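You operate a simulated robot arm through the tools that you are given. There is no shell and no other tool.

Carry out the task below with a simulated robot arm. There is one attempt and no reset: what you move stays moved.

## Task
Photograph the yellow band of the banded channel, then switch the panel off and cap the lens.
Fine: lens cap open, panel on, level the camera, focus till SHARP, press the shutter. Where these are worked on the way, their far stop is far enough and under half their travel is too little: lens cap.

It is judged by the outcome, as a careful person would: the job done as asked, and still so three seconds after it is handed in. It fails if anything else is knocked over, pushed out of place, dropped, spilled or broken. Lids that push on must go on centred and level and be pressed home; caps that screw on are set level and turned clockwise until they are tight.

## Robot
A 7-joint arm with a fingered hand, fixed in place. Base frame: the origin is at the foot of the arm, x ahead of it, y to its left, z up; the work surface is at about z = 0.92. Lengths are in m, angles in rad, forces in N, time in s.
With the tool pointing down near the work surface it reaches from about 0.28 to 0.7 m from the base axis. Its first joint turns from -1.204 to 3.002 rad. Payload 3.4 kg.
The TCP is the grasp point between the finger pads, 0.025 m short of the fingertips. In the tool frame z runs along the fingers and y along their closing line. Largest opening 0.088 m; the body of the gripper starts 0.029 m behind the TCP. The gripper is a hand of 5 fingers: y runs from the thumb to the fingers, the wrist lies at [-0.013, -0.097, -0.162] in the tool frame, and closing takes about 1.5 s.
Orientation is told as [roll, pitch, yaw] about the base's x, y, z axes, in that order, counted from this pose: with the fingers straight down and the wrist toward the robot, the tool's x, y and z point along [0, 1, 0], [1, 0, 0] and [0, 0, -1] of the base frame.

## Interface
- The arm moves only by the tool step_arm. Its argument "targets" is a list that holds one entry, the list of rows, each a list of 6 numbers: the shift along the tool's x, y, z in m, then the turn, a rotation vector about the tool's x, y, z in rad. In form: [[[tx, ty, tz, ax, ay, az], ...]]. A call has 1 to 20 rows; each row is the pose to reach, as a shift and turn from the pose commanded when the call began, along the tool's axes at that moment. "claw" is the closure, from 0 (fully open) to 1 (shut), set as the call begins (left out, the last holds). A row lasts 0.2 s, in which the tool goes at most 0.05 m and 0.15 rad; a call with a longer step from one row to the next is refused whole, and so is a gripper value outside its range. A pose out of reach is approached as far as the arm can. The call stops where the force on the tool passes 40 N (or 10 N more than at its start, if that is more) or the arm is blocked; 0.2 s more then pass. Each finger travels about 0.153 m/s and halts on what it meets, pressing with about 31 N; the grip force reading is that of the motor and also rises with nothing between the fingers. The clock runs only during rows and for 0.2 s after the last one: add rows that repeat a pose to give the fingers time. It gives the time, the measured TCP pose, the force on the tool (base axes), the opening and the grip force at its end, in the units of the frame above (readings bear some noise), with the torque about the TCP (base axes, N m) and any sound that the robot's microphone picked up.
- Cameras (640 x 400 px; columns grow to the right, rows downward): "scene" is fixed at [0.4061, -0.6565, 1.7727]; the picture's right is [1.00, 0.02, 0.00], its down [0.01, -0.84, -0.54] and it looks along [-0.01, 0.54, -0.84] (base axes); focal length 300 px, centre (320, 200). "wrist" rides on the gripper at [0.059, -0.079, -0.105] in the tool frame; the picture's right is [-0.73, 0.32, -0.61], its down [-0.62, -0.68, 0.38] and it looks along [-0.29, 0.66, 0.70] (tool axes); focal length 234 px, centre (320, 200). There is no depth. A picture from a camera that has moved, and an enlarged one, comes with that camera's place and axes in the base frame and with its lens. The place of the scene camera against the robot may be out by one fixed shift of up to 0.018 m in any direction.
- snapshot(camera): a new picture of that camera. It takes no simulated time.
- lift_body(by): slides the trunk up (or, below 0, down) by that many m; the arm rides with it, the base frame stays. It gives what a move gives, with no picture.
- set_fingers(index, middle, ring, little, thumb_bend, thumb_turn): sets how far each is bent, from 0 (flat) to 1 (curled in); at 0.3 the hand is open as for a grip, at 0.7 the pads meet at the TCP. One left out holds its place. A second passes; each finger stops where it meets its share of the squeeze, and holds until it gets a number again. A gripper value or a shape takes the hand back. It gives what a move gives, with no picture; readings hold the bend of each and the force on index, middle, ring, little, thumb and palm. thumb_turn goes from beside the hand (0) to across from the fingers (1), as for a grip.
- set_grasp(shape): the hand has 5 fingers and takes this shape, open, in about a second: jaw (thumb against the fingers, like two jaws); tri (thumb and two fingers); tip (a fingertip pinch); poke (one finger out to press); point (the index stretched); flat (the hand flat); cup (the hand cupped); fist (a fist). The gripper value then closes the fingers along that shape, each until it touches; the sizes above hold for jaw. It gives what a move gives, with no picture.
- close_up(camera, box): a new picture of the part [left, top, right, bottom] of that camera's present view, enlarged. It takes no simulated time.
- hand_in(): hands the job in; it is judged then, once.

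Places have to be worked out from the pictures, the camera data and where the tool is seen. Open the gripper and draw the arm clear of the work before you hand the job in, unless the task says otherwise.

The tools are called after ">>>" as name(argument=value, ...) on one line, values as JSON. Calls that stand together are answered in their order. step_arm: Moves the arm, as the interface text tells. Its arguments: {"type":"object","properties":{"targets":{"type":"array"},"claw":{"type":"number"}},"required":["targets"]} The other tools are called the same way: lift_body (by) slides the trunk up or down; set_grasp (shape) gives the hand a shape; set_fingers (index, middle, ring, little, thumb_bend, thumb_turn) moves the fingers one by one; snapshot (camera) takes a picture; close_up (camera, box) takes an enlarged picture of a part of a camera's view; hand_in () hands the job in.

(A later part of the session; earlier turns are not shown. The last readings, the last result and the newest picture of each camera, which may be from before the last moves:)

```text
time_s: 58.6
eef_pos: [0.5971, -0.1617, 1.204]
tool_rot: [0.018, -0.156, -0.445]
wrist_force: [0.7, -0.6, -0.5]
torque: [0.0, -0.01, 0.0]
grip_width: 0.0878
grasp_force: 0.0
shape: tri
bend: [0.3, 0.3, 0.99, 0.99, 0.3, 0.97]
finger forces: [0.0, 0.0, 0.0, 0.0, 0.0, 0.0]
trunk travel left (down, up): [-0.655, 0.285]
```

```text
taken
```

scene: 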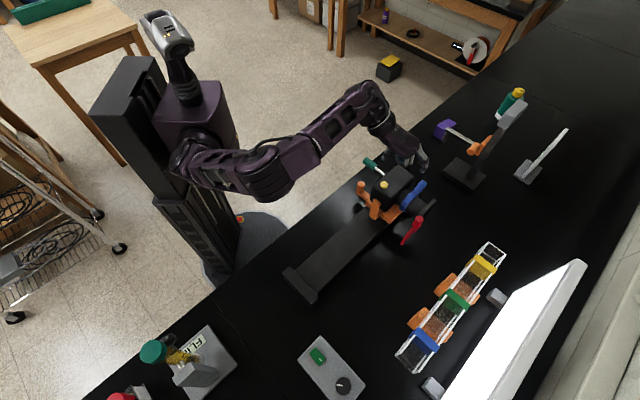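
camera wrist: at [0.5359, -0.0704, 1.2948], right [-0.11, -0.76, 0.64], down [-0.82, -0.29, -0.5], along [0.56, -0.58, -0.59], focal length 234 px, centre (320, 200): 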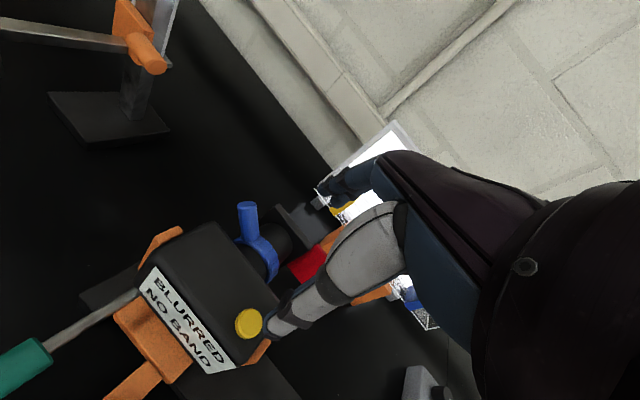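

The lever's end is at (0.665, -0.152, 1.112) now. I'll move radially out to hover over it with the open three-finger grip and see whether that place is reachable.

>>> step_arm(targets=[[[0.0126, 0.02, 0.005, 0, 0, 0], [0.0253, 0.037, 0.02, 0, 0, 0], [0.0379, 0.0524, 0.0425, 0, 0, 0]]])

>>> snapshot(camera="wrist")

>>> close_up(camera="scene", box=[370, 120, 490, 220])

```text
time_s: 59.4
eef_pos: [0.6364, -0.1771, 1.1655]
tool_rot: [0.017, -0.155, -0.448]
wrist_force: [-0.2, -0.2, -0.4]
torque: [-0.04, 0.0, 0.03]
grip_width: 0.0876
grasp_force: 0.1
shape: tri
bend: [0.3, 0.3, 0.99, 0.99, 0.3, 0.97]
finger forces: [0.0, 0.0, 0.1, 0.0, 0.0, 0.0]
out of reach, approached as far as the arm can: row 1, 2, 3
trunk travel left (down, up): [-0.655, 0.285]
```

```text
taken
camera wrist: at [0.5759, -0.085, 1.2573], right [-0.11, -0.76, 0.64], down [-0.82, -0.29, -0.49], along [0.56, -0.58, -0.59], focal length 234 px, centre (320, 200)
```

wrist: 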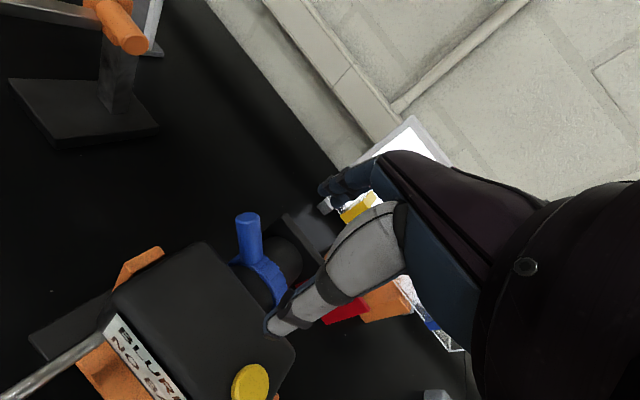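

```text
4.00 times, centred on (430, 170) of scene
camera zoom: at [0.4061, -0.6565, 1.7727], right [1.0, 0.02, 0.0], down [0.01, -0.84, -0.54], along [-0.01, 0.54, -0.84], focal length 1200 px, centre (-120, 320)
```

zoom: 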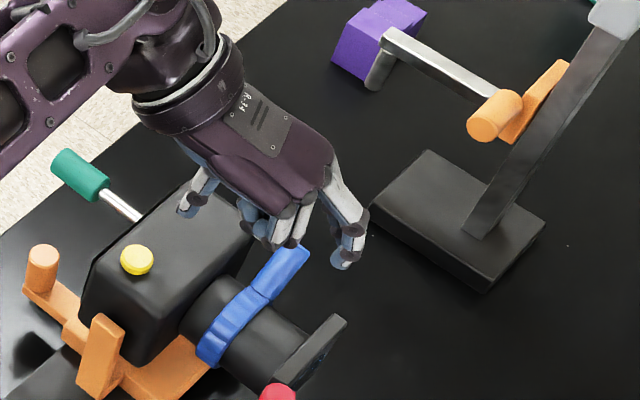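

The position still falls short, and it looks as though yaw turned clockwise of the arm's radial line is what limits it. I'll rotate the hand anticlockwise to about -0.1 while hovering over the lever and see if that opens the reach.

>>> step_arm(targets=[[[0.0, 0.0, -0.01, 0, 0.018, -0.115], [0.012, 0.006, -0.01, 0, 0.036, -0.23], [0.024, 0.012, -0.006, 0, 0.054, -0.346], [0.0346, 0.0173, -0.0023, 0, 0.054, -0.346]]])

>>> snapshot(camera="wrist")

>>> close_up(camera="scene", box=[370, 120, 490, 220])

```text
time_s: 60.4
eef_pos: [0.6603, -0.1605, 1.1704]
tool_rot: [0.015, -0.161, -0.098]
wrist_force: [0.2, -0.4, 0.5]
torque: [0.02, 0.0, -0.01]
grip_width: 0.0877
grasp_force: 0.0
shape: tri
bend: [0.3, 0.3, 0.99, 0.99, 0.3, 0.97]
finger forces: [0.0, 0.0, 0.0, 0.1, 0.0, 0.1]
out of reach, approached as far as the arm can: row 4
trunk travel left (down, up): [-0.655, 0.285]
```

```text
taken
camera wrist: at [0.5717, -0.0938, 1.2631], right [0.15, -0.75, 0.64], down [-0.67, -0.56, -0.5], along [0.73, -0.35, -0.59], focal length 234 px, centre (320, 200)
```

wrist: 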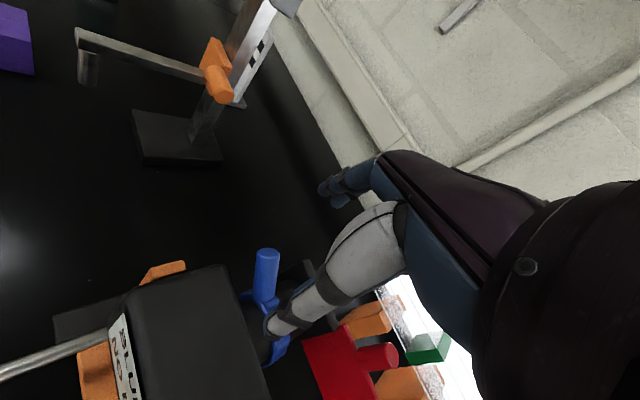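

```text
4.00 times, centred on (430, 170) of scene
camera zoom: at [0.4061, -0.6565, 1.7727], right [1.0, 0.02, 0.0], down [0.01, -0.84, -0.54], along [-0.01, 0.54, -0.84], focal length 1200 px, centre (-120, 320)
```

zoom: 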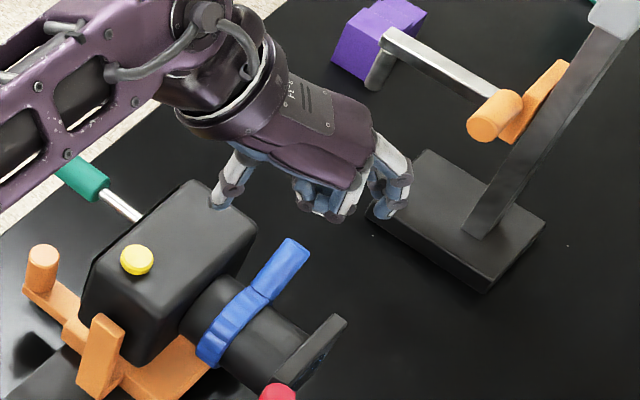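

More anticlockwise yaw does help. Rather than grip here at the edge of reach, I'll bring the carriage back to the middle, where the arm works comfortably. The open cap already rests on its -u stop, so pushing its knob towards -u drags the carriage. I'll set the poke shape and go over the hood to the knob's +u side.

>>> set_grasp(shape="poke")

>>> step_arm(targets=[[[-0.021, 0.0014, 0.0002, -0.022, -0.018, 0.086], [-0.042, 0.0028, 0.0004, -0.0445, -0.036, 0.1725], [-0.063, 0.0041, 0.0007, -0.067, -0.054, 0.259], [-0.0842, 0.0055, 0.0009, -0.089, -0.0719, 0.345]]])

>>> snapshot(camera="wrist")

>>> close_up(camera="scene", box=[370, 140, 490, 240])

```text
time_s: 61.3
eef_pos: [0.6608, -0.1605, 1.1717]
tool_rot: [0.015, -0.161, -0.098]
wrist_force: [0.2, 0.0, 0.0]
torque: [0.0, 0.02, -0.01]
grip_width: 0.0
grasp_force: 0.0
shape: poke
bend: [0.7, 0.7, 0.99, 0.99, 1.0, 1.0]
finger forces: [0.0, 0.0, 0.0, 0.1, 0.0, 0.0]
trunk travel left (down, up): [-0.655, 0.285]
```

```text
time_s: 62.3
eef_pos: [0.6552, -0.2427, 1.1714]
tool_rot: [0.014, -0.243, -0.455]
wrist_force: [0.2, 0.1, 0.5]
torque: [0.02, 0.0, -0.01]
grip_width: 0.0
grasp_force: 0.0
shape: poke
bend: [0.7, 0.7, 0.99, 0.99, 1.0, 1.0]
finger forces: [0.0, 0.0, 0.0, 0.0, 0.1, 0.0]
trunk travel left (down, up): [-0.655, 0.285]
```

```text
taken
camera wrist: at [0.5881, -0.1464, 1.2547], right [-0.17, -0.73, 0.66], down [-0.78, -0.31, -0.55], along [0.6, -0.61, -0.52], focal length 234 px, centre (320, 200)
```

wrist: 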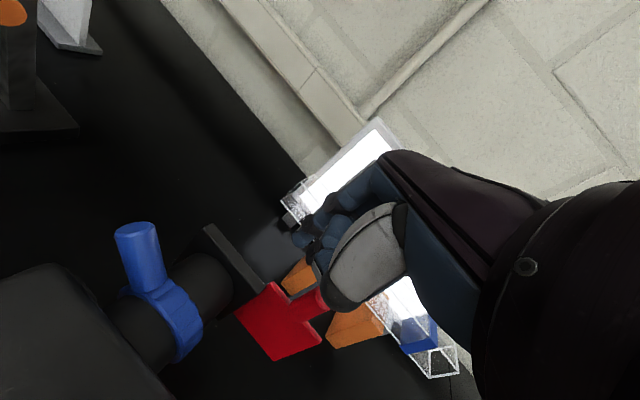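

```text
4.00 times, centred on (430, 190) of scene
camera zoom: at [0.4061, -0.6565, 1.7727], right [1.0, 0.02, 0.0], down [0.01, -0.84, -0.54], along [-0.01, 0.54, -0.84], focal length 1200 px, centre (-120, 240)
```

zoom: 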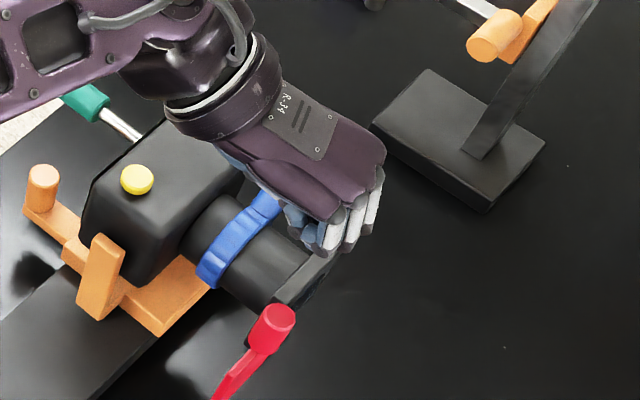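

That pose is reachable with no trouble. The tips are at u≈0.294, just +u of the red knob (u≈0.254). I'll lower to knob height, keeping just above the hood's top, and then push -u.

>>> step_arm(targets=[[[0, -0.006, 0.0243, 0, 0, 0], [0, -0.0121, 0.0486, 0, 0, 0]]])

>>> close_up(camera="wrist", box=[180, 170, 420, 370])

>>> close_up(camera="scene", box=[380, 160, 480, 240])

```text
time_s: 62.9
eef_pos: [0.6559, -0.2425, 1.1185]
tool_rot: [0.016, -0.245, -0.454]
wrist_force: [0.1, -0.4, -0.2]
torque: [-0.02, 0.01, 0.01]
grip_width: 0.0001
grasp_force: 0.0
shape: poke
bend: [0.7, 0.7, 0.99, 0.99, 1.0, 1.0]
finger forces: [0.0, 0.0, 0.1, 0.0, 0.0, 0.1]
trunk travel left (down, up): [-0.655, 0.285]
```

```text
2.00 times, centred on (300, 270) of wrist
camera zoom: at [0.5887, -0.1456, 1.202], right [-0.17, -0.73, 0.66], down [-0.78, -0.31, -0.55], along [0.6, -0.6, -0.52], focal length 468 px, centre (360, 60)
```

zoom: 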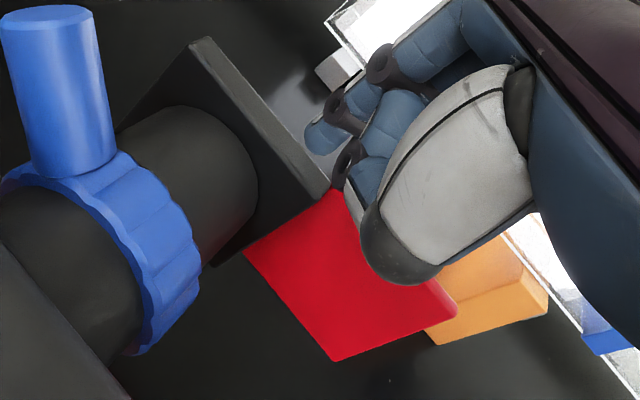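

```text
5.00 times, centred on (430, 200) of scene
camera zoom: at [0.4061, -0.6565, 1.7727], right [1.0, 0.02, 0.0], down [0.01, -0.84, -0.54], along [-0.01, 0.54, -0.84], focal length 1500 px, centre (-230, 200)
```

zoom: 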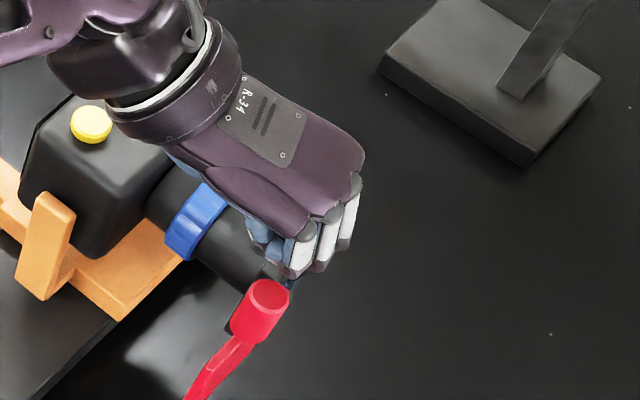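

The fingers are beside the knob with the curled ones clear above it. I'll push towards -u and watch that the carriage comes along.

>>> step_arm(targets=[[[-0.0095, -0.0032, -0.0008, 0, 0, 0], [-0.0189, -0.0063, -0.0016, 0, 0, 0], [-0.0284, -0.0095, -0.0024, 0, 0, 0], [-0.0378, -0.0126, -0.0032, 0, 0, 0]]])

>>> snapshot(camera="wrist")

>>> close_up(camera="scene", box=[360, 160, 480, 260])

```text
time_s: 63.9
eef_pos: [0.6288, -0.2735, 1.1211]
tool_rot: [0.015, -0.243, -0.451]
wrist_force: [0.0, 1.1, -0.8]
torque: [0.06, 0.01, 0.05]
grip_width: 0.0001
grasp_force: 0.0
shape: poke
bend: [0.7, 0.7, 0.99, 0.99, 1.0, 1.0]
finger forces: [0.0, 1.1, 0.1, 0.0, 0.0, 0.1]
trunk travel left (down, up): [-0.655, 0.285]
```

```text
taken
camera wrist: at [0.5616, -0.1767, 1.2041], right [-0.17, -0.73, 0.66], down [-0.78, -0.31, -0.55], along [0.6, -0.6, -0.52], focal length 234 px, centre (320, 200)
```

wrist: 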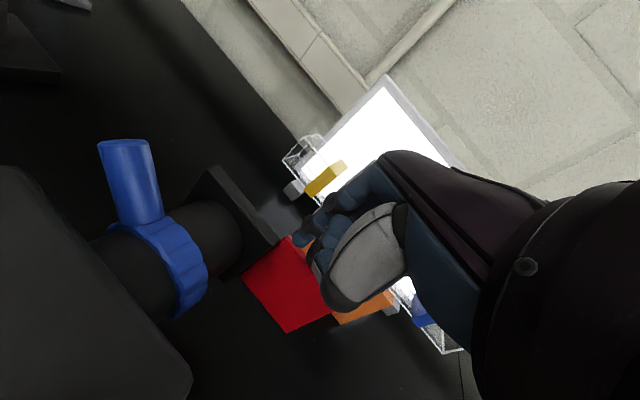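

```text
4.00 times, centred on (420, 210) of scene
camera zoom: at [0.4061, -0.6565, 1.7727], right [1.0, 0.02, 0.0], down [0.01, -0.84, -0.54], along [-0.01, 0.54, -0.84], focal length 1200 px, centre (-80, 160)
```

zoom: 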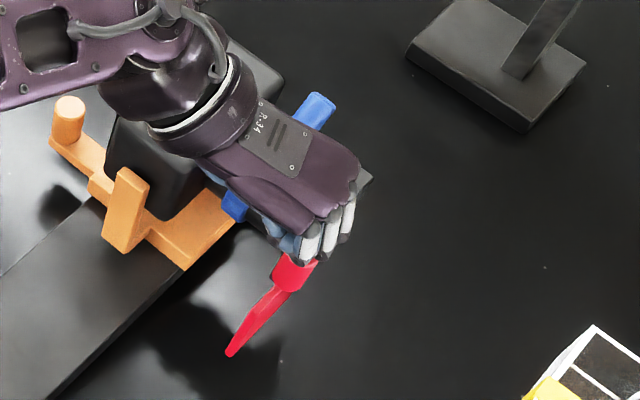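

It's in contact at 1.1 N and the carriage is following. I'll drag it back about 0.14 m in -u.

>>> step_arm(targets=[[[-0.0189, -0.0063, -0.0016, 0, 0, 0], [-0.0378, -0.0126, -0.0032, 0, 0, 0], [-0.0567, -0.0189, -0.0047, 0, 0, 0], [-0.0756, -0.0253, -0.0063, 0, 0, 0], [-0.0946, -0.0316, -0.0079, 0, 0, 0], [-0.1135, -0.0379, -0.0095, 0, 0, 0], [-0.1324, -0.0442, -0.011, 0, 0, 0]]])

>>> snapshot(camera="wrist")

>>> snapshot(camera="scene")

```text
time_s: 65.5
eef_pos: [0.5293, -0.3739, 1.1207]
tool_rot: [0.013, -0.245, -0.452]
wrist_force: [0.9, 0.4, 0.2]
torque: [0.02, -0.04, 0.05]
grip_width: 0.0003
grasp_force: 0.0
shape: poke
bend: [0.7, 0.7, 0.99, 0.99, 1.0, 1.0]
finger forces: [0.1, 0.9, 0.1, 0.0, 0.0, 0.0]
trunk travel left (down, up): [-0.655, 0.285]
```

```text
taken
camera wrist: at [0.4617, -0.2773, 1.2036], right [-0.17, -0.73, 0.66], down [-0.78, -0.31, -0.55], along [0.6, -0.6, -0.52], focal length 234 px, centre (320, 200)
```

wrist: 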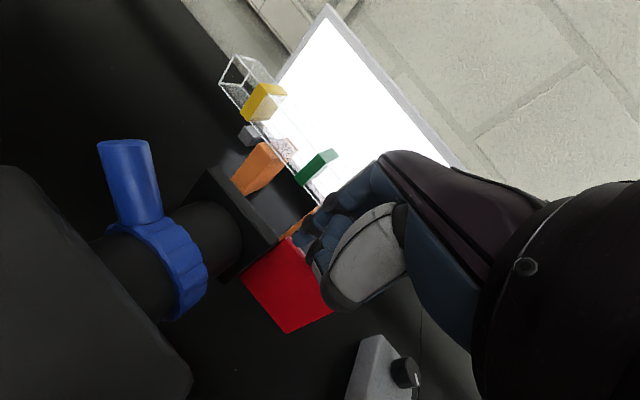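

```text
taken
```

scene: 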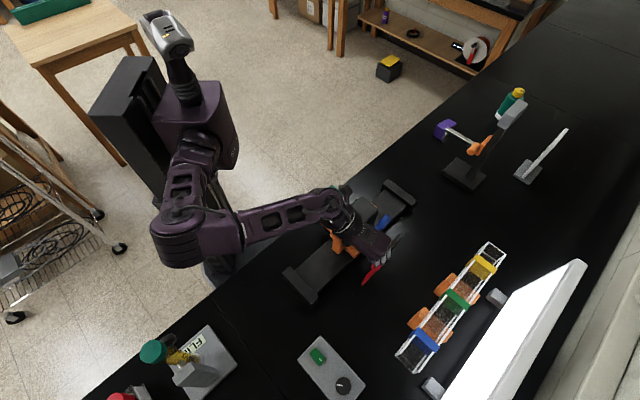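

The carriage is back near the middle, with the lever's end around (0.550, -0.269, 1.112). I'll lift off the knob and hover over the lever with the hand upright, then open the three-finger grip.

>>> step_arm(targets=[[[0.012, 0.0039, 0.001, 0, 0, 0], [0.012, 0.0136, -0.0378, 0, 0, 0], [0.03, 0.017, -0.0679, 0.049, -0.0049, 0.04], [0.055, 0.0073, -0.0703, 0.098, -0.0099, 0.08], [0.08, -0.0024, -0.0728, 0.147, -0.0148, 0.12], [0.1034, -0.0085, -0.0743, 0.196, -0.0198, 0.16], [0.1034, -0.0085, -0.0743, 0.245, -0.0247, 0.2]]])

>>> set_grasp(shape="tri")

>>> snapshot(camera="wrist")

>>> close_up(camera="scene", box=[320, 170, 440, 270])

```text
time_s: 67.1
eef_pos: [0.5507, -0.2689, 1.1893]
tool_rot: [0.013, 0.006, -0.651]
wrist_force: [-0.6, 0.4, 0.5]
torque: [0.01, -0.02, -0.01]
grip_width: 0.0
grasp_force: 0.1
shape: poke
bend: [0.7, 0.7, 0.99, 0.99, 1.0, 1.0]
finger forces: [0.1, 0.0, 0.0, 0.0, 0.1, 0.0]
trunk travel left (down, up): [-0.655, 0.285]
```

```text
time_s: 68.0
eef_pos: [0.5497, -0.2682, 1.1902]
tool_rot: [0.014, 0.005, -0.649]
wrist_force: [-0.6, -0.4, 0.1]
torque: [0.01, -0.01, 0.03]
grip_width: 0.088
grasp_force: 0.1
shape: tri
bend: [0.3, 0.3, 0.99, 0.99, 0.3, 0.98]
finger forces: [0.0, 0.0, 0.0, 0.0, 0.0, 0.0]
trunk travel left (down, up): [-0.655, 0.285]
```

```text
taken
camera wrist: at [0.5218, -0.1746, 1.2953], right [-0.19, -0.78, 0.6], down [-0.92, -0.08, -0.39], along [0.35, -0.62, -0.7], focal length 234 px, centre (320, 200)
```

wrist: 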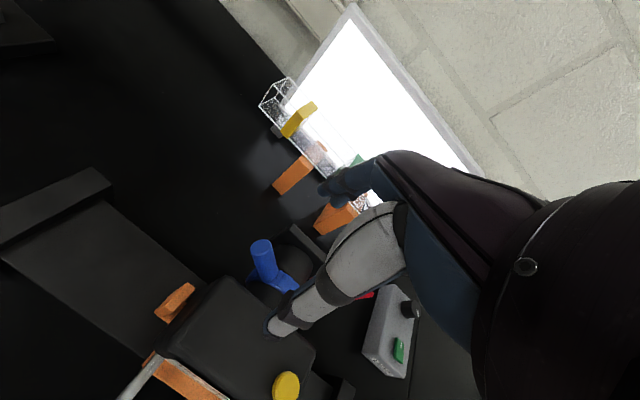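

```text
4.00 times, centred on (380, 220) of scene
camera zoom: at [0.4061, -0.6565, 1.7727], right [1.0, 0.02, 0.0], down [0.01, -0.84, -0.54], along [-0.01, 0.54, -0.84], focal length 1200 px, centre (80, 120)
```

zoom: 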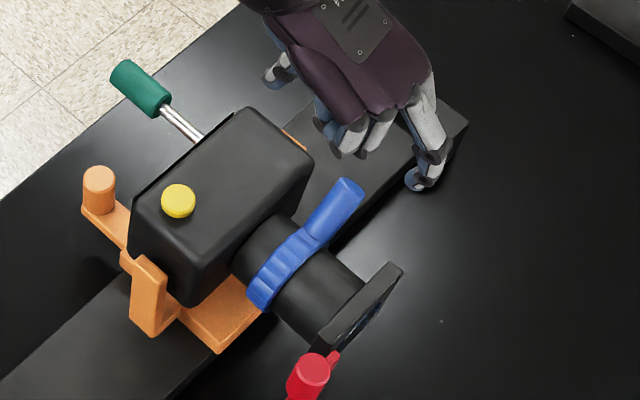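

The lever's end reads near (0.56, -0.266) with about a centimetre of uncertainty. I'll shift part-way and descend 0.04, then re-measure from the second height before closing.

>>> step_arm(targets=[[[0.005, 0.003, 0.01, 0, 0, 0], [0.008, 0.005, 0.025, 0, 0, 0], [0.008, 0.005, 0.04, 0, 0, 0]]])

>>> snapshot(camera="wrist")

>>> close_up(camera="scene", box=[340, 180, 420, 250])

```text
time_s: 68.8
eef_pos: [0.5594, -0.2642, 1.1484]
tool_rot: [0.015, 0.003, -0.648]
wrist_force: [0.5, 0.0, 0.1]
torque: [0.04, 0.01, 0.02]
grip_width: 0.0879
grasp_force: 0.0
shape: tri
bend: [0.3, 0.3, 0.99, 0.99, 0.3, 0.98]
finger forces: [0.0, 0.0, 0.0, 0.1, 0.1, 0.1]
trunk travel left (down, up): [-0.655, 0.285]
```

```text
taken
camera wrist: at [0.5315, -0.171, 1.2545], right [-0.18, -0.78, 0.6], down [-0.92, -0.08, -0.39], along [0.35, -0.62, -0.7], focal length 234 px, centre (320, 200)
```

wrist: 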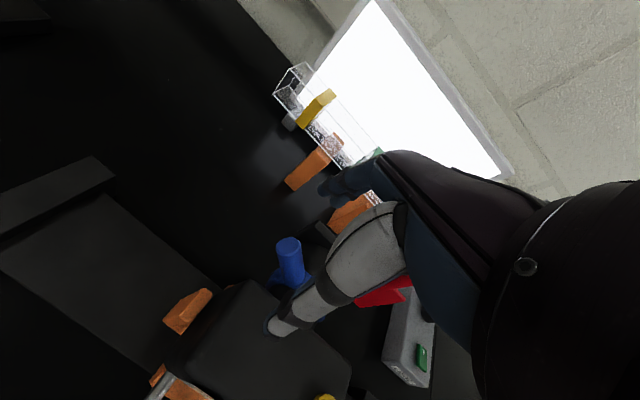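

```text
5.71 times, centred on (380, 215) of scene
camera zoom: at [0.4061, -0.6565, 1.7727], right [1.0, 0.02, 0.0], down [0.01, -0.84, -0.54], along [-0.01, 0.54, -0.84], focal length 1715 px, centre (-23, 114)
```

zoom: 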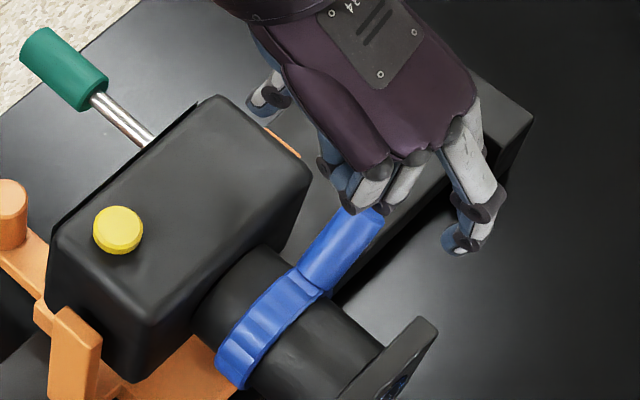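

Triangulating, the lever's end is about 0.01 ahead of my TCP along the closing line and nearly centred across it. I'll shift that way, descend to just above the body-top level, then close the three fingers on it.

>>> step_arm(targets=[[[-0.001, 0.004, 0.01, 0, 0, 0], [-0.002, 0.008, 0.022, 0, 0, 0], [-0.002, 0.008, 0.031, 0, 0, 0]]])

>>> close_up(camera="wrist", box=[220, 150, 440, 350])

>>> close_up(camera="scene", box=[340, 180, 420, 250])

```text
time_s: 69.6
eef_pos: [0.5646, -0.2711, 1.1195]
tool_rot: [0.013, 0.004, -0.649]
wrist_force: [1.1, -0.1, -0.3]
torque: [-0.02, 0.0, -0.01]
grip_width: 0.088
grasp_force: 0.1
shape: tri
bend: [0.3, 0.3, 0.99, 0.99, 0.3, 0.98]
finger forces: [0.1, 0.0, 0.0, 0.1, 0.1, 0.1]
trunk travel left (down, up): [-0.655, 0.285]
```

```text
2.00 times, centred on (330, 250) of wrist
camera zoom: at [0.5365, -0.177, 1.2238], right [-0.19, -0.78, 0.6], down [-0.92, -0.08, -0.39], along [0.35, -0.62, -0.7], focal length 468 px, centre (300, 100)
```

zoom: 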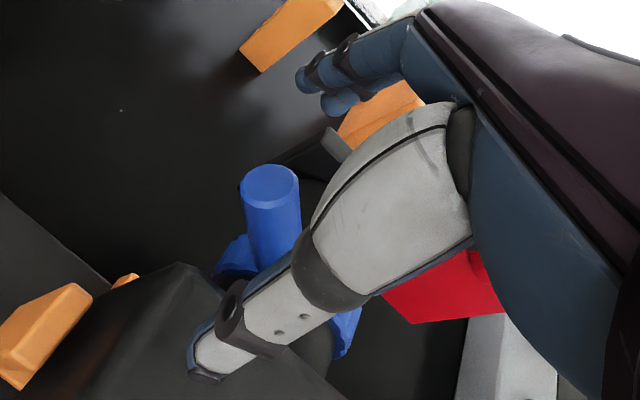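

```text
5.71 times, centred on (380, 215) of scene
camera zoom: at [0.4061, -0.6565, 1.7727], right [1.0, 0.02, 0.0], down [0.01, -0.84, -0.54], along [-0.01, 0.54, -0.84], focal length 1715 px, centre (-23, 114)
```

zoom: 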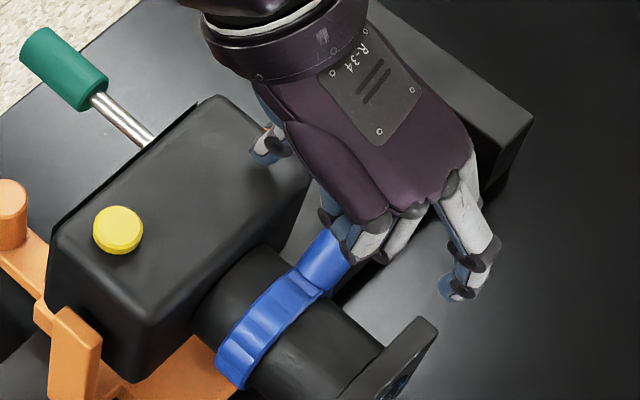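

The lever's end is now lower (z≈1.10) and its slope in the pictures has changed to about 50°, so the +u push did turn the ring after all, and it stayed blurred. Next I'll try the other way: lift off, go back to the pointing finger, and push the lever towards -u with the display in view.

>>> step_arm(targets=[[[0, 0, -0.035, 0, 0, 0], [0, 0, -0.07, 0, 0, 0]]])

>>> set_grasp(shape="point")

>>> step_arm(targets=[[[0.004, -0.018, 0.0, -0.05, 0.005, -0.067], [0.008, -0.035, 0.005, -0.1, 0.01, -0.134], [0.0127, -0.0523, 0.012, -0.155, 0.0155, -0.2]]])

>>> snapshot(camera="wrist")

>>> close_up(camera="scene", box=[320, 170, 440, 270])

```text
time_s: 70.2
eef_pos: [0.5647, -0.2697, 1.1886]
tool_rot: [0.015, 0.005, -0.65]
wrist_force: [0.4, -0.5, -0.3]
torque: [0.01, -0.01, 0.03]
grip_width: 0.0877
grasp_force: 0.0
shape: tri
bend: [0.3, 0.3, 0.99, 0.99, 0.3, 0.98]
finger forces: [0.1, 0.0, 0.1, 0.0, 0.0, 0.0]
trunk travel left (down, up): [-0.655, 0.285]
```

```text
time_s: 71.1
eef_pos: [0.5652, -0.2701, 1.1878]
tool_rot: [0.014, 0.004, -0.649]
wrist_force: [0.2, -0.4, 0.2]
torque: [0.01, -0.01, -0.04]
grip_width: 0.0804
grasp_force: 0.0
shape: point
bend: [0.2, 1.0, 1.0, 1.0, 0.98, 0.88]
finger forces: [0.1, 0.0, 0.0, 0.1, 0.0, 0.1]
trunk travel left (down, up): [-0.655, 0.285]
```

```text
time_s: 71.9
eef_pos: [0.5292, -0.2287, 1.1778]
tool_rot: [0.016, -0.155, -0.45]
wrist_force: [0.1, 1.0, -0.5]
torque: [0.0, -0.01, -0.03]
grip_width: 0.0805
grasp_force: 0.0
shape: point
bend: [0.2, 1.0, 1.0, 1.0, 0.98, 0.88]
finger forces: [0.0, 0.0, 0.1, 0.0, 0.0, 0.0]
trunk travel left (down, up): [-0.655, 0.285]
```

```text
taken
camera wrist: at [0.468, -0.1357, 1.2695], right [-0.12, -0.76, 0.64], down [-0.82, -0.29, -0.49], along [0.56, -0.58, -0.59], focal length 234 px, centre (320, 200)
```

wrist: 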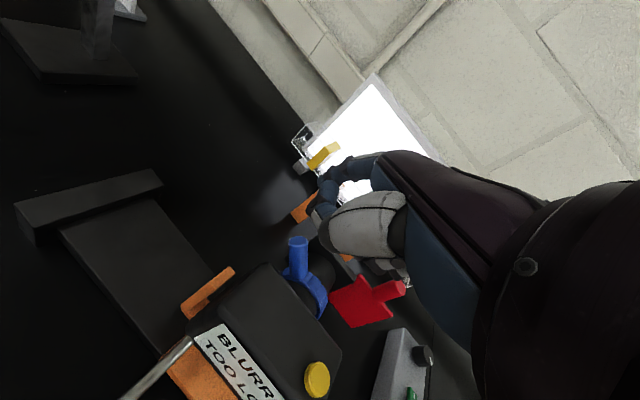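

```text
4.00 times, centred on (380, 220) of scene
camera zoom: at [0.4061, -0.6565, 1.7727], right [1.0, 0.02, 0.0], down [0.01, -0.84, -0.54], along [-0.01, 0.54, -0.84], focal length 1200 px, centre (80, 120)
```

zoom: 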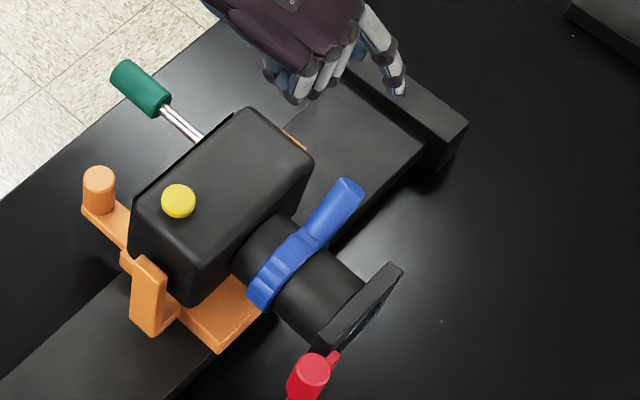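

The second display line has changed to something like "TOO LO…". I'll zoom in to read it.

>>> close_up(camera="wrist", box=[170, 220, 350, 400])

>>> close_up(camera="wrist", box=[190, 310, 290, 400])

```text
2.22 times, centred on (260, 310) of wrist
camera zoom: at [0.468, -0.1357, 1.2695], right [-0.12, -0.76, 0.64], down [-0.82, -0.29, -0.49], along [0.56, -0.58, -0.59], focal length 520 px, centre (453, -44)
```

zoom: 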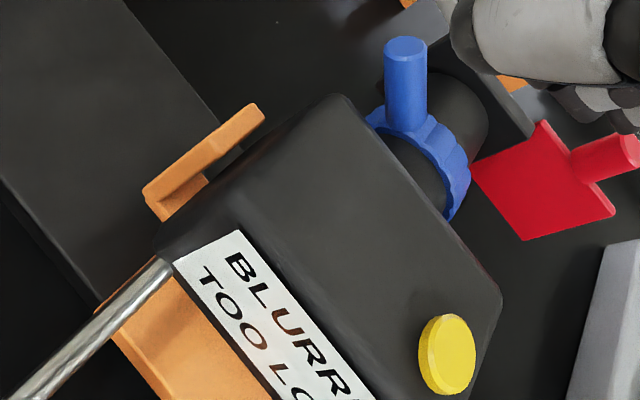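

```text
4.44 times, centred on (240, 355) of wrist
camera zoom: at [0.468, -0.1357, 1.2695], right [-0.12, -0.76, 0.64], down [-0.82, -0.29, -0.49], along [0.56, -0.58, -0.59], focal length 1041 px, centre (676, -489)
```

zoom: 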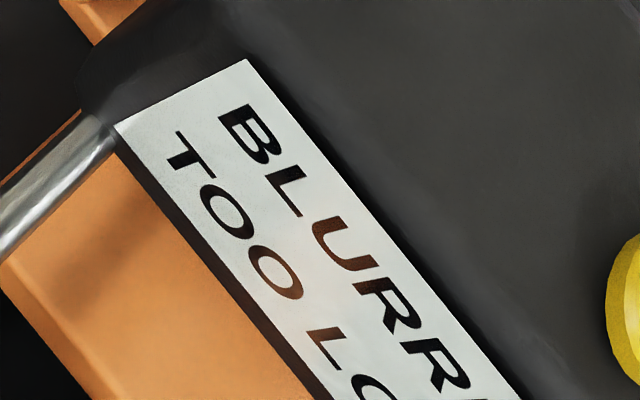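

It reads "BLURRED / TOO LOW", so the display also reports the tilt. The last drag nosed the camera down a bit, which I'll correct later by pressing the tilt bar. First the focus: I'll lower the fingertip on the lever's +u side.

>>> step_arm(targets=[[[-0.001, -0.005, 0.035, 0, 0, 0], [-0.002, -0.009, 0.065, 0, 0, 0], [-0.0026, -0.0101, 0.082, 0, 0, 0]]])

>>> snapshot(camera="wrist")

>>> close_up(camera="scene", box=[340, 180, 430, 250])

```text
time_s: 72.7
eef_pos: [0.5313, -0.2323, 1.0954]
tool_rot: [0.013, -0.152, -0.452]
wrist_force: [0.4, -0.3, 0.8]
torque: [0.02, -0.01, 0.01]
grip_width: 0.0803
grasp_force: 0.1
shape: point
bend: [0.2, 1.0, 1.0, 1.0, 0.98, 0.88]
finger forces: [0.1, 0.0, 0.0, 0.0, 0.0, 0.0]
trunk travel left (down, up): [-0.655, 0.285]
```

```text
taken
camera wrist: at [0.4713, -0.1388, 1.187], right [-0.12, -0.76, 0.64], down [-0.82, -0.29, -0.49], along [0.56, -0.58, -0.59], focal length 234 px, centre (320, 200)
```

wrist: 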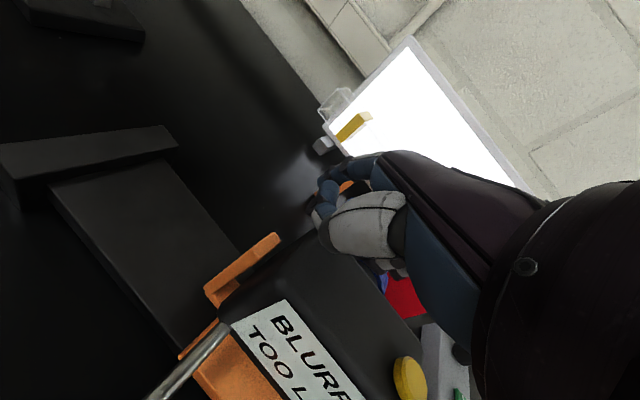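

```text
5.71 times, centred on (385, 215) of scene
camera zoom: at [0.4061, -0.6565, 1.7727], right [1.0, 0.02, 0.0], down [0.01, -0.84, -0.54], along [-0.01, 0.54, -0.84], focal length 1715 px, centre (-51, 114)
```

zoom: 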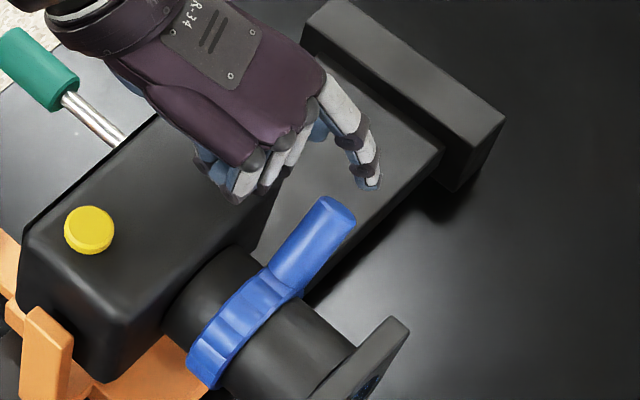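

The fingertip is lined up on the +u side. I'll push towards -u by 0.03 and read the display and lever.

>>> step_arm(targets=[[[-0.0094, -0.0033, -0.0005, 0, 0, 0], [-0.0189, -0.0066, -0.001, 0, 0, 0], [-0.0283, -0.0099, -0.0015, 0, 0, 0]]])

>>> snapshot(camera="wrist")

>>> close_up(camera="scene", box=[340, 180, 430, 250])

```text
time_s: 73.5
eef_pos: [0.5094, -0.2523, 1.0953]
tool_rot: [0.012, -0.156, -0.452]
wrist_force: [1.0, 0.9, 1.5]
torque: [0.01, -0.06, 0.06]
grip_width: 0.0
grasp_force: 0.0
shape: point
bend: [0.19, 1.0, 1.0, 1.0, 0.98, 0.88]
finger forces: [1.3, 0.1, 0.0, 0.0, 0.1, 0.0]
trunk travel left (down, up): [-0.655, 0.285]
```

```text
taken
camera wrist: at [0.4495, -0.1594, 1.1863], right [-0.12, -0.76, 0.64], down [-0.82, -0.29, -0.49], along [0.56, -0.58, -0.59], focal length 234 px, centre (320, 200)
```

wrist: 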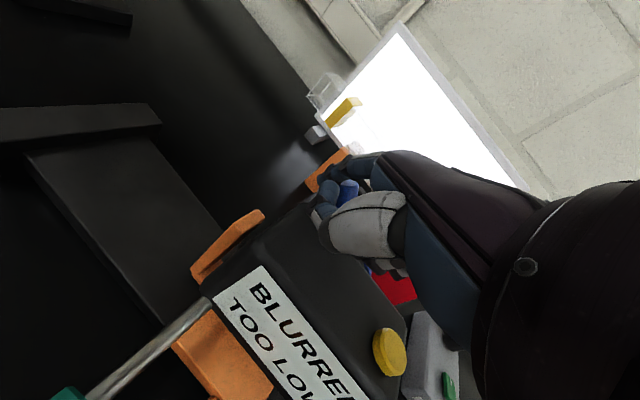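

```text
5.71 times, centred on (385, 215) of scene
camera zoom: at [0.4061, -0.6565, 1.7727], right [1.0, 0.02, 0.0], down [0.01, -0.84, -0.54], along [-0.01, 0.54, -0.84], focal length 1715 px, centre (-51, 114)
```

zoom: 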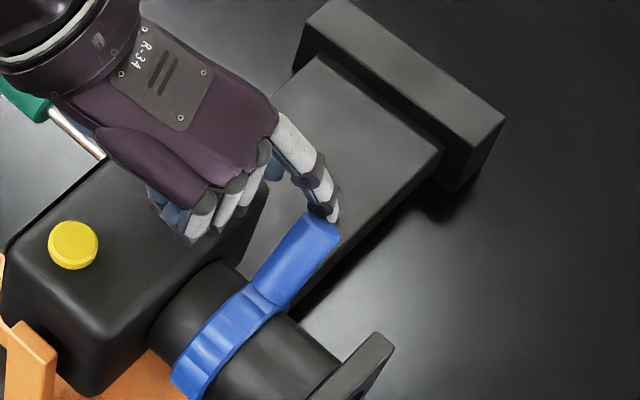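

The carriage moves under the push and the lever hasn't turned. I'll carry on to the rail's -u stop, then the ring must turn.

>>> step_arm(targets=[[[-0.0189, -0.0066, -0.001, 0, 0, 0], [-0.0377, -0.0132, -0.002, 0, 0, 0], [-0.0566, -0.0198, -0.003, 0, 0, 0], [-0.0754, -0.0264, -0.0041, 0, 0, 0]]])

>>> snapshot(camera="wrist")

>>> snapshot(camera="scene")

```text
time_s: 74.5
eef_pos: [0.4525, -0.3087, 1.09]
tool_rot: [0.016, -0.155, -0.452]
wrist_force: [0.7, 0.5, 0.3]
torque: [-0.02, -0.05, 0.03]
grip_width: 0.0
grasp_force: 0.0
shape: point
bend: [0.19, 1.0, 1.0, 1.0, 0.98, 0.88]
finger forces: [0.8, 0.1, 0.0, 0.0, 0.1, 0.0]
trunk travel left (down, up): [-0.655, 0.285]
```

```text
taken
camera wrist: at [0.3927, -0.2164, 1.1829], right [-0.12, -0.76, 0.64], down [-0.82, -0.29, -0.49], along [0.56, -0.58, -0.59], focal length 234 px, centre (320, 200)
```

wrist: 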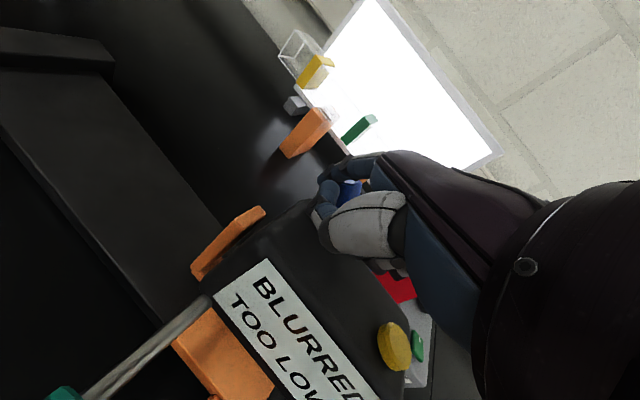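

```text
taken
```

scene: 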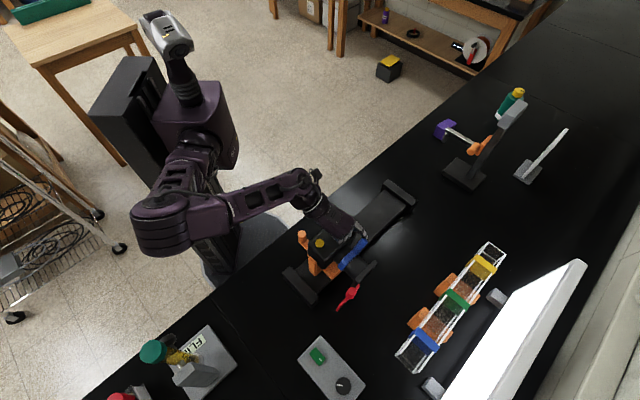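

It's close to the -u end block, and the force is still only 0.8 N. I'll continue in smaller steps until the stop shows.

>>> step_arm(targets=[[[-0.0094, -0.0033, -0.0005, 0, 0, 0], [-0.0189, -0.0066, -0.001, 0, 0, 0], [-0.0283, -0.0099, -0.0015, 0, 0, 0], [-0.0377, -0.0132, -0.002, 0, 0, 0]]])

>>> snapshot(camera="wrist")

>>> close_up(camera="scene", box=[270, 210, 400, 320])

```text
time_s: 75.5
eef_pos: [0.4242, -0.3373, 1.0905]
tool_rot: [0.013, -0.152, -0.45]
wrist_force: [-0.6, 0.5, 1.2]
torque: [-0.01, 0.0, 0.04]
grip_width: 0.0
grasp_force: 0.1
shape: point
bend: [0.2, 1.0, 1.0, 1.0, 0.98, 0.88]
finger forces: [0.2, 0.0, 0.0, 0.1, 0.0, 0.0]
trunk travel left (down, up): [-0.655, 0.285]
```

```text
taken
camera wrist: at [0.3646, -0.2436, 1.1836], right [-0.12, -0.76, 0.64], down [-0.82, -0.29, -0.49], along [0.56, -0.58, -0.59], focal length 234 px, centre (320, 200)
```

wrist: 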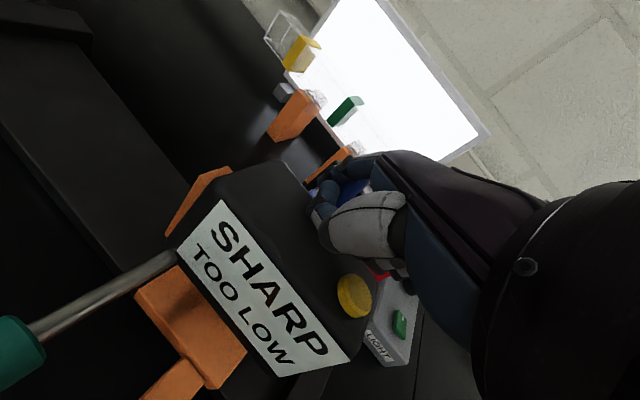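

```text
3.64 times, centred on (335, 265) of scene
camera zoom: at [0.4061, -0.6565, 1.7727], right [1.0, 0.02, 0.0], down [0.01, -0.84, -0.54], along [-0.01, 0.54, -0.84], focal length 1091 px, centre (266, -36)
```

zoom: 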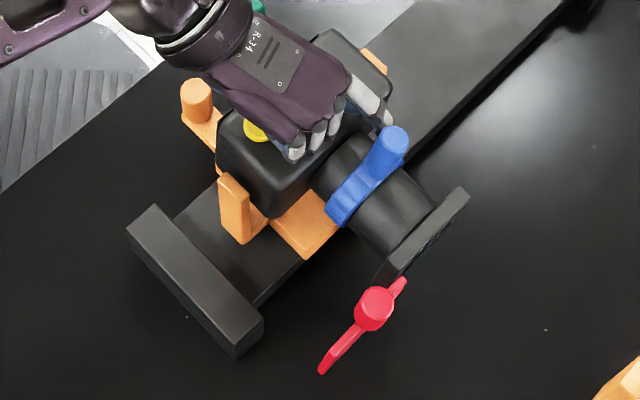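

The display now reads "SHARP / TOO LOW": against the stop the lever turned and focus is found. I'll back the finger off the lever carefully so it stays put, and lift clear.

>>> step_arm(targets=[[[0.006, 0.002, 0.0003, 0, 0, 0], [0.0141, 0.005, 0.0008, 0, 0, 0], [0.0141, 0.011, -0.0387, 0, 0, 0], [0.0141, 0.0173, -0.0782, 0, 0, 0], [0.0141, 0.0203, -0.098, 0, 0, 0]]])

>>> snapshot(camera="wrist")

>>> close_up(camera="scene", box=[270, 200, 400, 310])

```text
time_s: 76.7
eef_pos: [0.4357, -0.3254, 1.1926]
tool_rot: [0.013, -0.153, -0.45]
wrist_force: [1.3, 0.2, -0.8]
torque: [0.01, 0.0, 0.01]
grip_width: 0.0002
grasp_force: 0.0
shape: point
bend: [0.2, 1.0, 1.0, 1.0, 0.98, 0.88]
finger forces: [0.1, 0.1, 0.1, 0.0, 0.1, 0.0]
trunk travel left (down, up): [-0.655, 0.285]
```

```text
taken
camera wrist: at [0.3762, -0.2323, 1.2837], right [-0.12, -0.76, 0.64], down [-0.82, -0.29, -0.49], along [0.56, -0.58, -0.59], focal length 234 px, centre (320, 200)
```

wrist: 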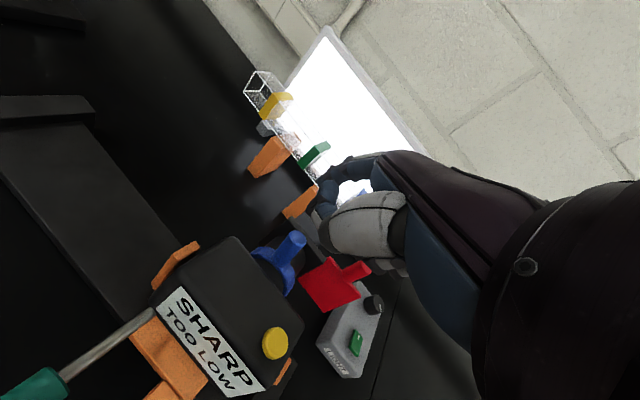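

```text
3.64 times, centred on (335, 255) of scene
camera zoom: at [0.4061, -0.6565, 1.7727], right [1.0, 0.02, 0.0], down [0.01, -0.84, -0.54], along [-0.01, 0.54, -0.84], focal length 1091 px, centre (266, 0)
```

zoom: 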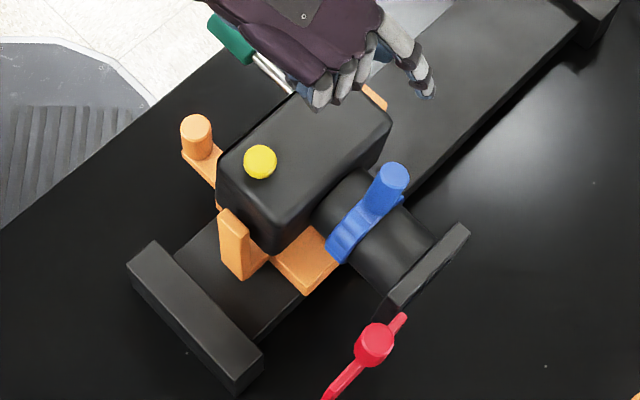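

Still "SHARP / TOO LOW", and the lever stayed put. I'll carry the hand over to the camera's left side, upright and yawed to match it, ready to push the carriage back to yellow.

>>> step_arm(targets=[[[-0.0235, -0.0142, -0.0022, 0.038, -0.0064, 0.084], [-0.047, -0.0284, -0.0044, 0.0765, -0.0128, 0.1675], [-0.0704, -0.0426, -0.0066, 0.115, -0.0193, 0.251], [-0.0939, -0.0568, -0.0088, 0.153, -0.0257, 0.335]]])

>>> set_grasp(shape="poke")

>>> set_fingers(middle=1.0)

>>> snapshot(camera="wrist")

>>> close_up(camera="scene", box=[270, 200, 400, 310])

```text
time_s: 77.7
eef_pos: [0.3452, -0.3857, 1.1903]
tool_rot: [0.015, 0.005, -0.785]
wrist_force: [0.1, -0.3, 0.4]
torque: [-0.02, -0.02, 0.0]
grip_width: 0.0
grasp_force: 0.1
shape: point
bend: [0.2, 1.0, 1.0, 1.0, 0.98, 0.88]
finger forces: [0.0, 0.0, 0.0, 0.1, 0.0, 0.0]
trunk travel left (down, up): [-0.655, 0.285]
```

```text
time_s: 78.6
eef_pos: [0.3459, -0.386, 1.19]
tool_rot: [0.015, 0.006, -0.784]
wrist_force: [0.3, -0.5, 0.4]
torque: [-0.02, -0.01, -0.03]
grip_width: 0.0
grasp_force: 0.1
shape: poke
bend: [0.7, 0.7, 0.99, 0.99, 1.0, 1.0]
finger forces: [0.0, 0.0, 0.0, 0.0, 0.0, 0.1]
trunk travel left (down, up): [-0.655, 0.285]
```

```text
time_s: 79.6
eef_pos: [0.3477, -0.3861, 1.1895]
tool_rot: [0.014, 0.005, -0.786]
wrist_force: [-0.2, -0.7, 0.7]
torque: [0.01, -0.02, 0.02]
grip_width: 0.0228
grasp_force: 0.0
shape: fingers
bend: [0.7, 1.0, 0.99, 0.99, 1.0, 1.0]
finger forces: [0.1, 0.0, 0.0, 0.0, 0.0, 0.0]
trunk travel left (down, up): [-0.655, 0.285]
```

```text
taken
camera wrist: at [0.3312, -0.2898, 1.2961], right [-0.29, -0.75, 0.6], down [-0.92, 0.05, -0.39], along [0.26, -0.66, -0.7], focal length 234 px, centre (320, 200)
```

wrist: 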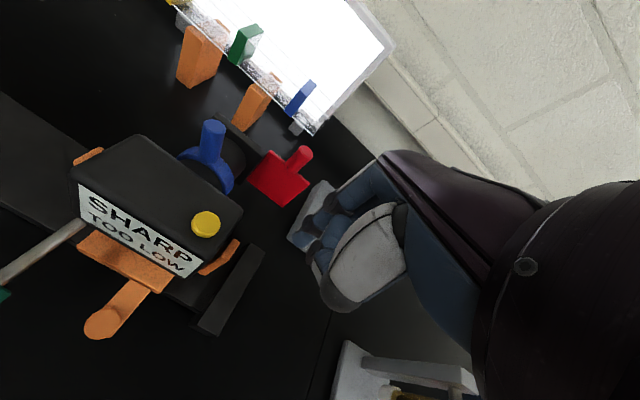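

```text
3.64 times, centred on (335, 255) of scene
camera zoom: at [0.4061, -0.6565, 1.7727], right [1.0, 0.02, 0.0], down [0.01, -0.84, -0.54], along [-0.01, 0.54, -0.84], focal length 1091 px, centre (266, 0)
```

zoom: 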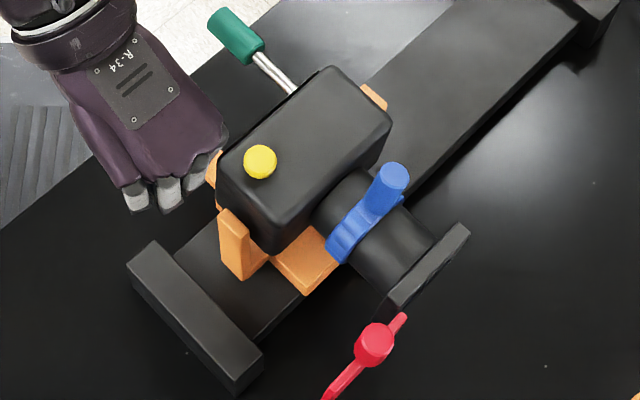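

The index is just left of the body. I'll shift 15 mm further left for clearance of the orange upright, descend to the same height as before and then push +u.

>>> step_arm(targets=[[[-0.015, 0, 0.02, 0, 0, 0], [-0.015, -0.002, 0.06, 0, 0, 0], [-0.015, -0.004, 0.1, 0, 0, 0], [-0.015, -0.005, 0.117, 0, 0, 0]]])

>>> snapshot(camera="wrist")

>>> close_up(camera="scene", box=[270, 200, 400, 310])

```text
time_s: 80.6
eef_pos: [0.3312, -0.394, 1.0733]
tool_rot: [0.016, 0.006, -0.785]
wrist_force: [-0.1, 0.2, -0.5]
torque: [0.02, -0.02, 0.02]
grip_width: 0.0226
grasp_force: 0.0
shape: fingers
bend: [0.7, 1.0, 0.99, 0.99, 1.0, 1.0]
finger forces: [0.0, 0.1, 0.0, 0.0, 0.0, 0.0]
trunk travel left (down, up): [-0.655, 0.285]
```

```text
taken
camera wrist: at [0.3148, -0.2979, 1.1789], right [-0.29, -0.75, 0.6], down [-0.92, 0.05, -0.39], along [0.27, -0.66, -0.7], focal length 234 px, centre (320, 200)
```

wrist: 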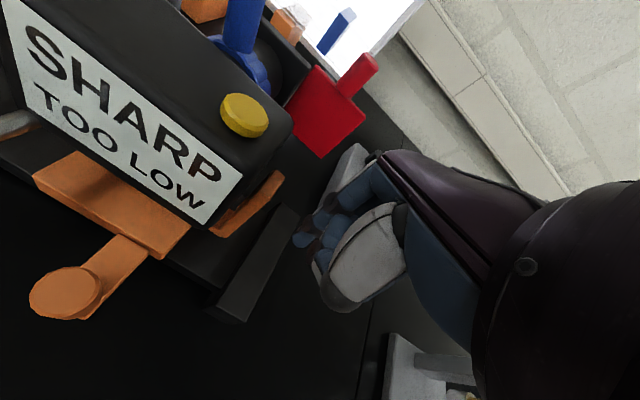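

```text
3.64 times, centred on (335, 255) of scene
camera zoom: at [0.4061, -0.6565, 1.7727], right [1.0, 0.02, 0.0], down [0.01, -0.84, -0.54], along [-0.01, 0.54, -0.84], focal length 1091 px, centre (266, 0)
```

zoom: 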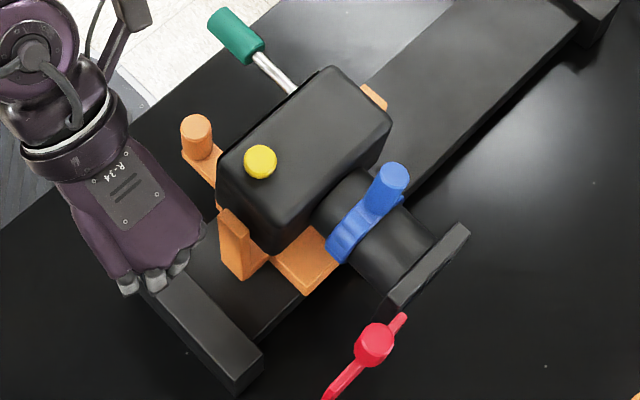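

All clear. I'll push along +u 0.20 in steady 0.02 steps, then approach the yellow window finely.

>>> step_arm(targets=[[[0.015, 0, 0, 0, 0, 0], [0.03, 0, 0, 0, 0, 0], [0.045, 0, 0, 0, 0, 0], [0.06, 0, 0, 0, 0, 0], [0.08, 0, 0, 0, 0, 0], [0.1, 0, 0, 0, 0, 0], [0.12, 0, 0, 0, 0, 0], [0.14, 0, 0, 0, 0, 0], [0.16, 0, 0, 0, 0, 0], [0.18, 0, 0, 0, 0, 0], [0.2, 0, 0, 0, 0, 0]]])

>>> snapshot(camera="wrist")

>>> snapshot(camera="scene")

```text
time_s: 83.0
eef_pos: [0.4722, -0.2501, 1.0768]
tool_rot: [0.014, 0.005, -0.784]
wrist_force: [-0.2, 0.0, -0.6]
torque: [0.02, 0.0, -0.01]
grip_width: 0.0225
grasp_force: 0.3
shape: fingers
bend: [0.7, 1.0, 0.99, 0.99, 1.0, 1.0]
finger forces: [0.8, 0.1, 0.1, 0.0, 0.1, 0.0]
trunk travel left (down, up): [-0.655, 0.285]
```

```text
taken
camera wrist: at [0.4572, -0.154, 1.1833], right [-0.29, -0.75, 0.6], down [-0.92, 0.04, -0.39], along [0.26, -0.66, -0.7], focal length 234 px, centre (320, 200)
```

wrist: 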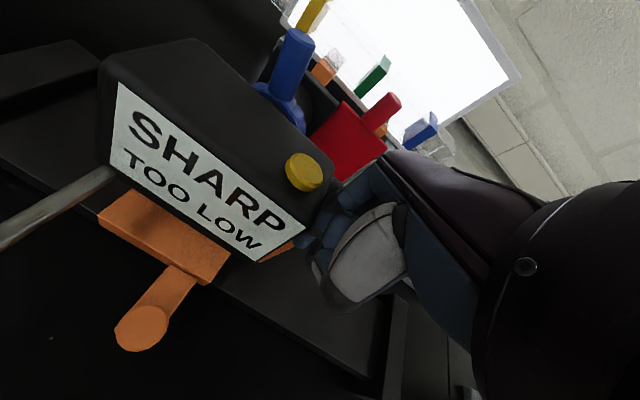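

```text
taken
```

scene: 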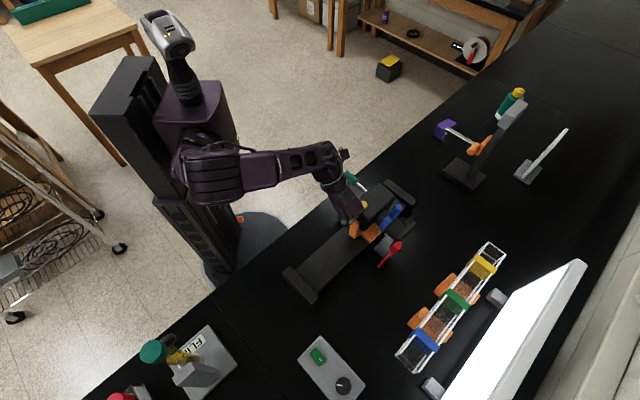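

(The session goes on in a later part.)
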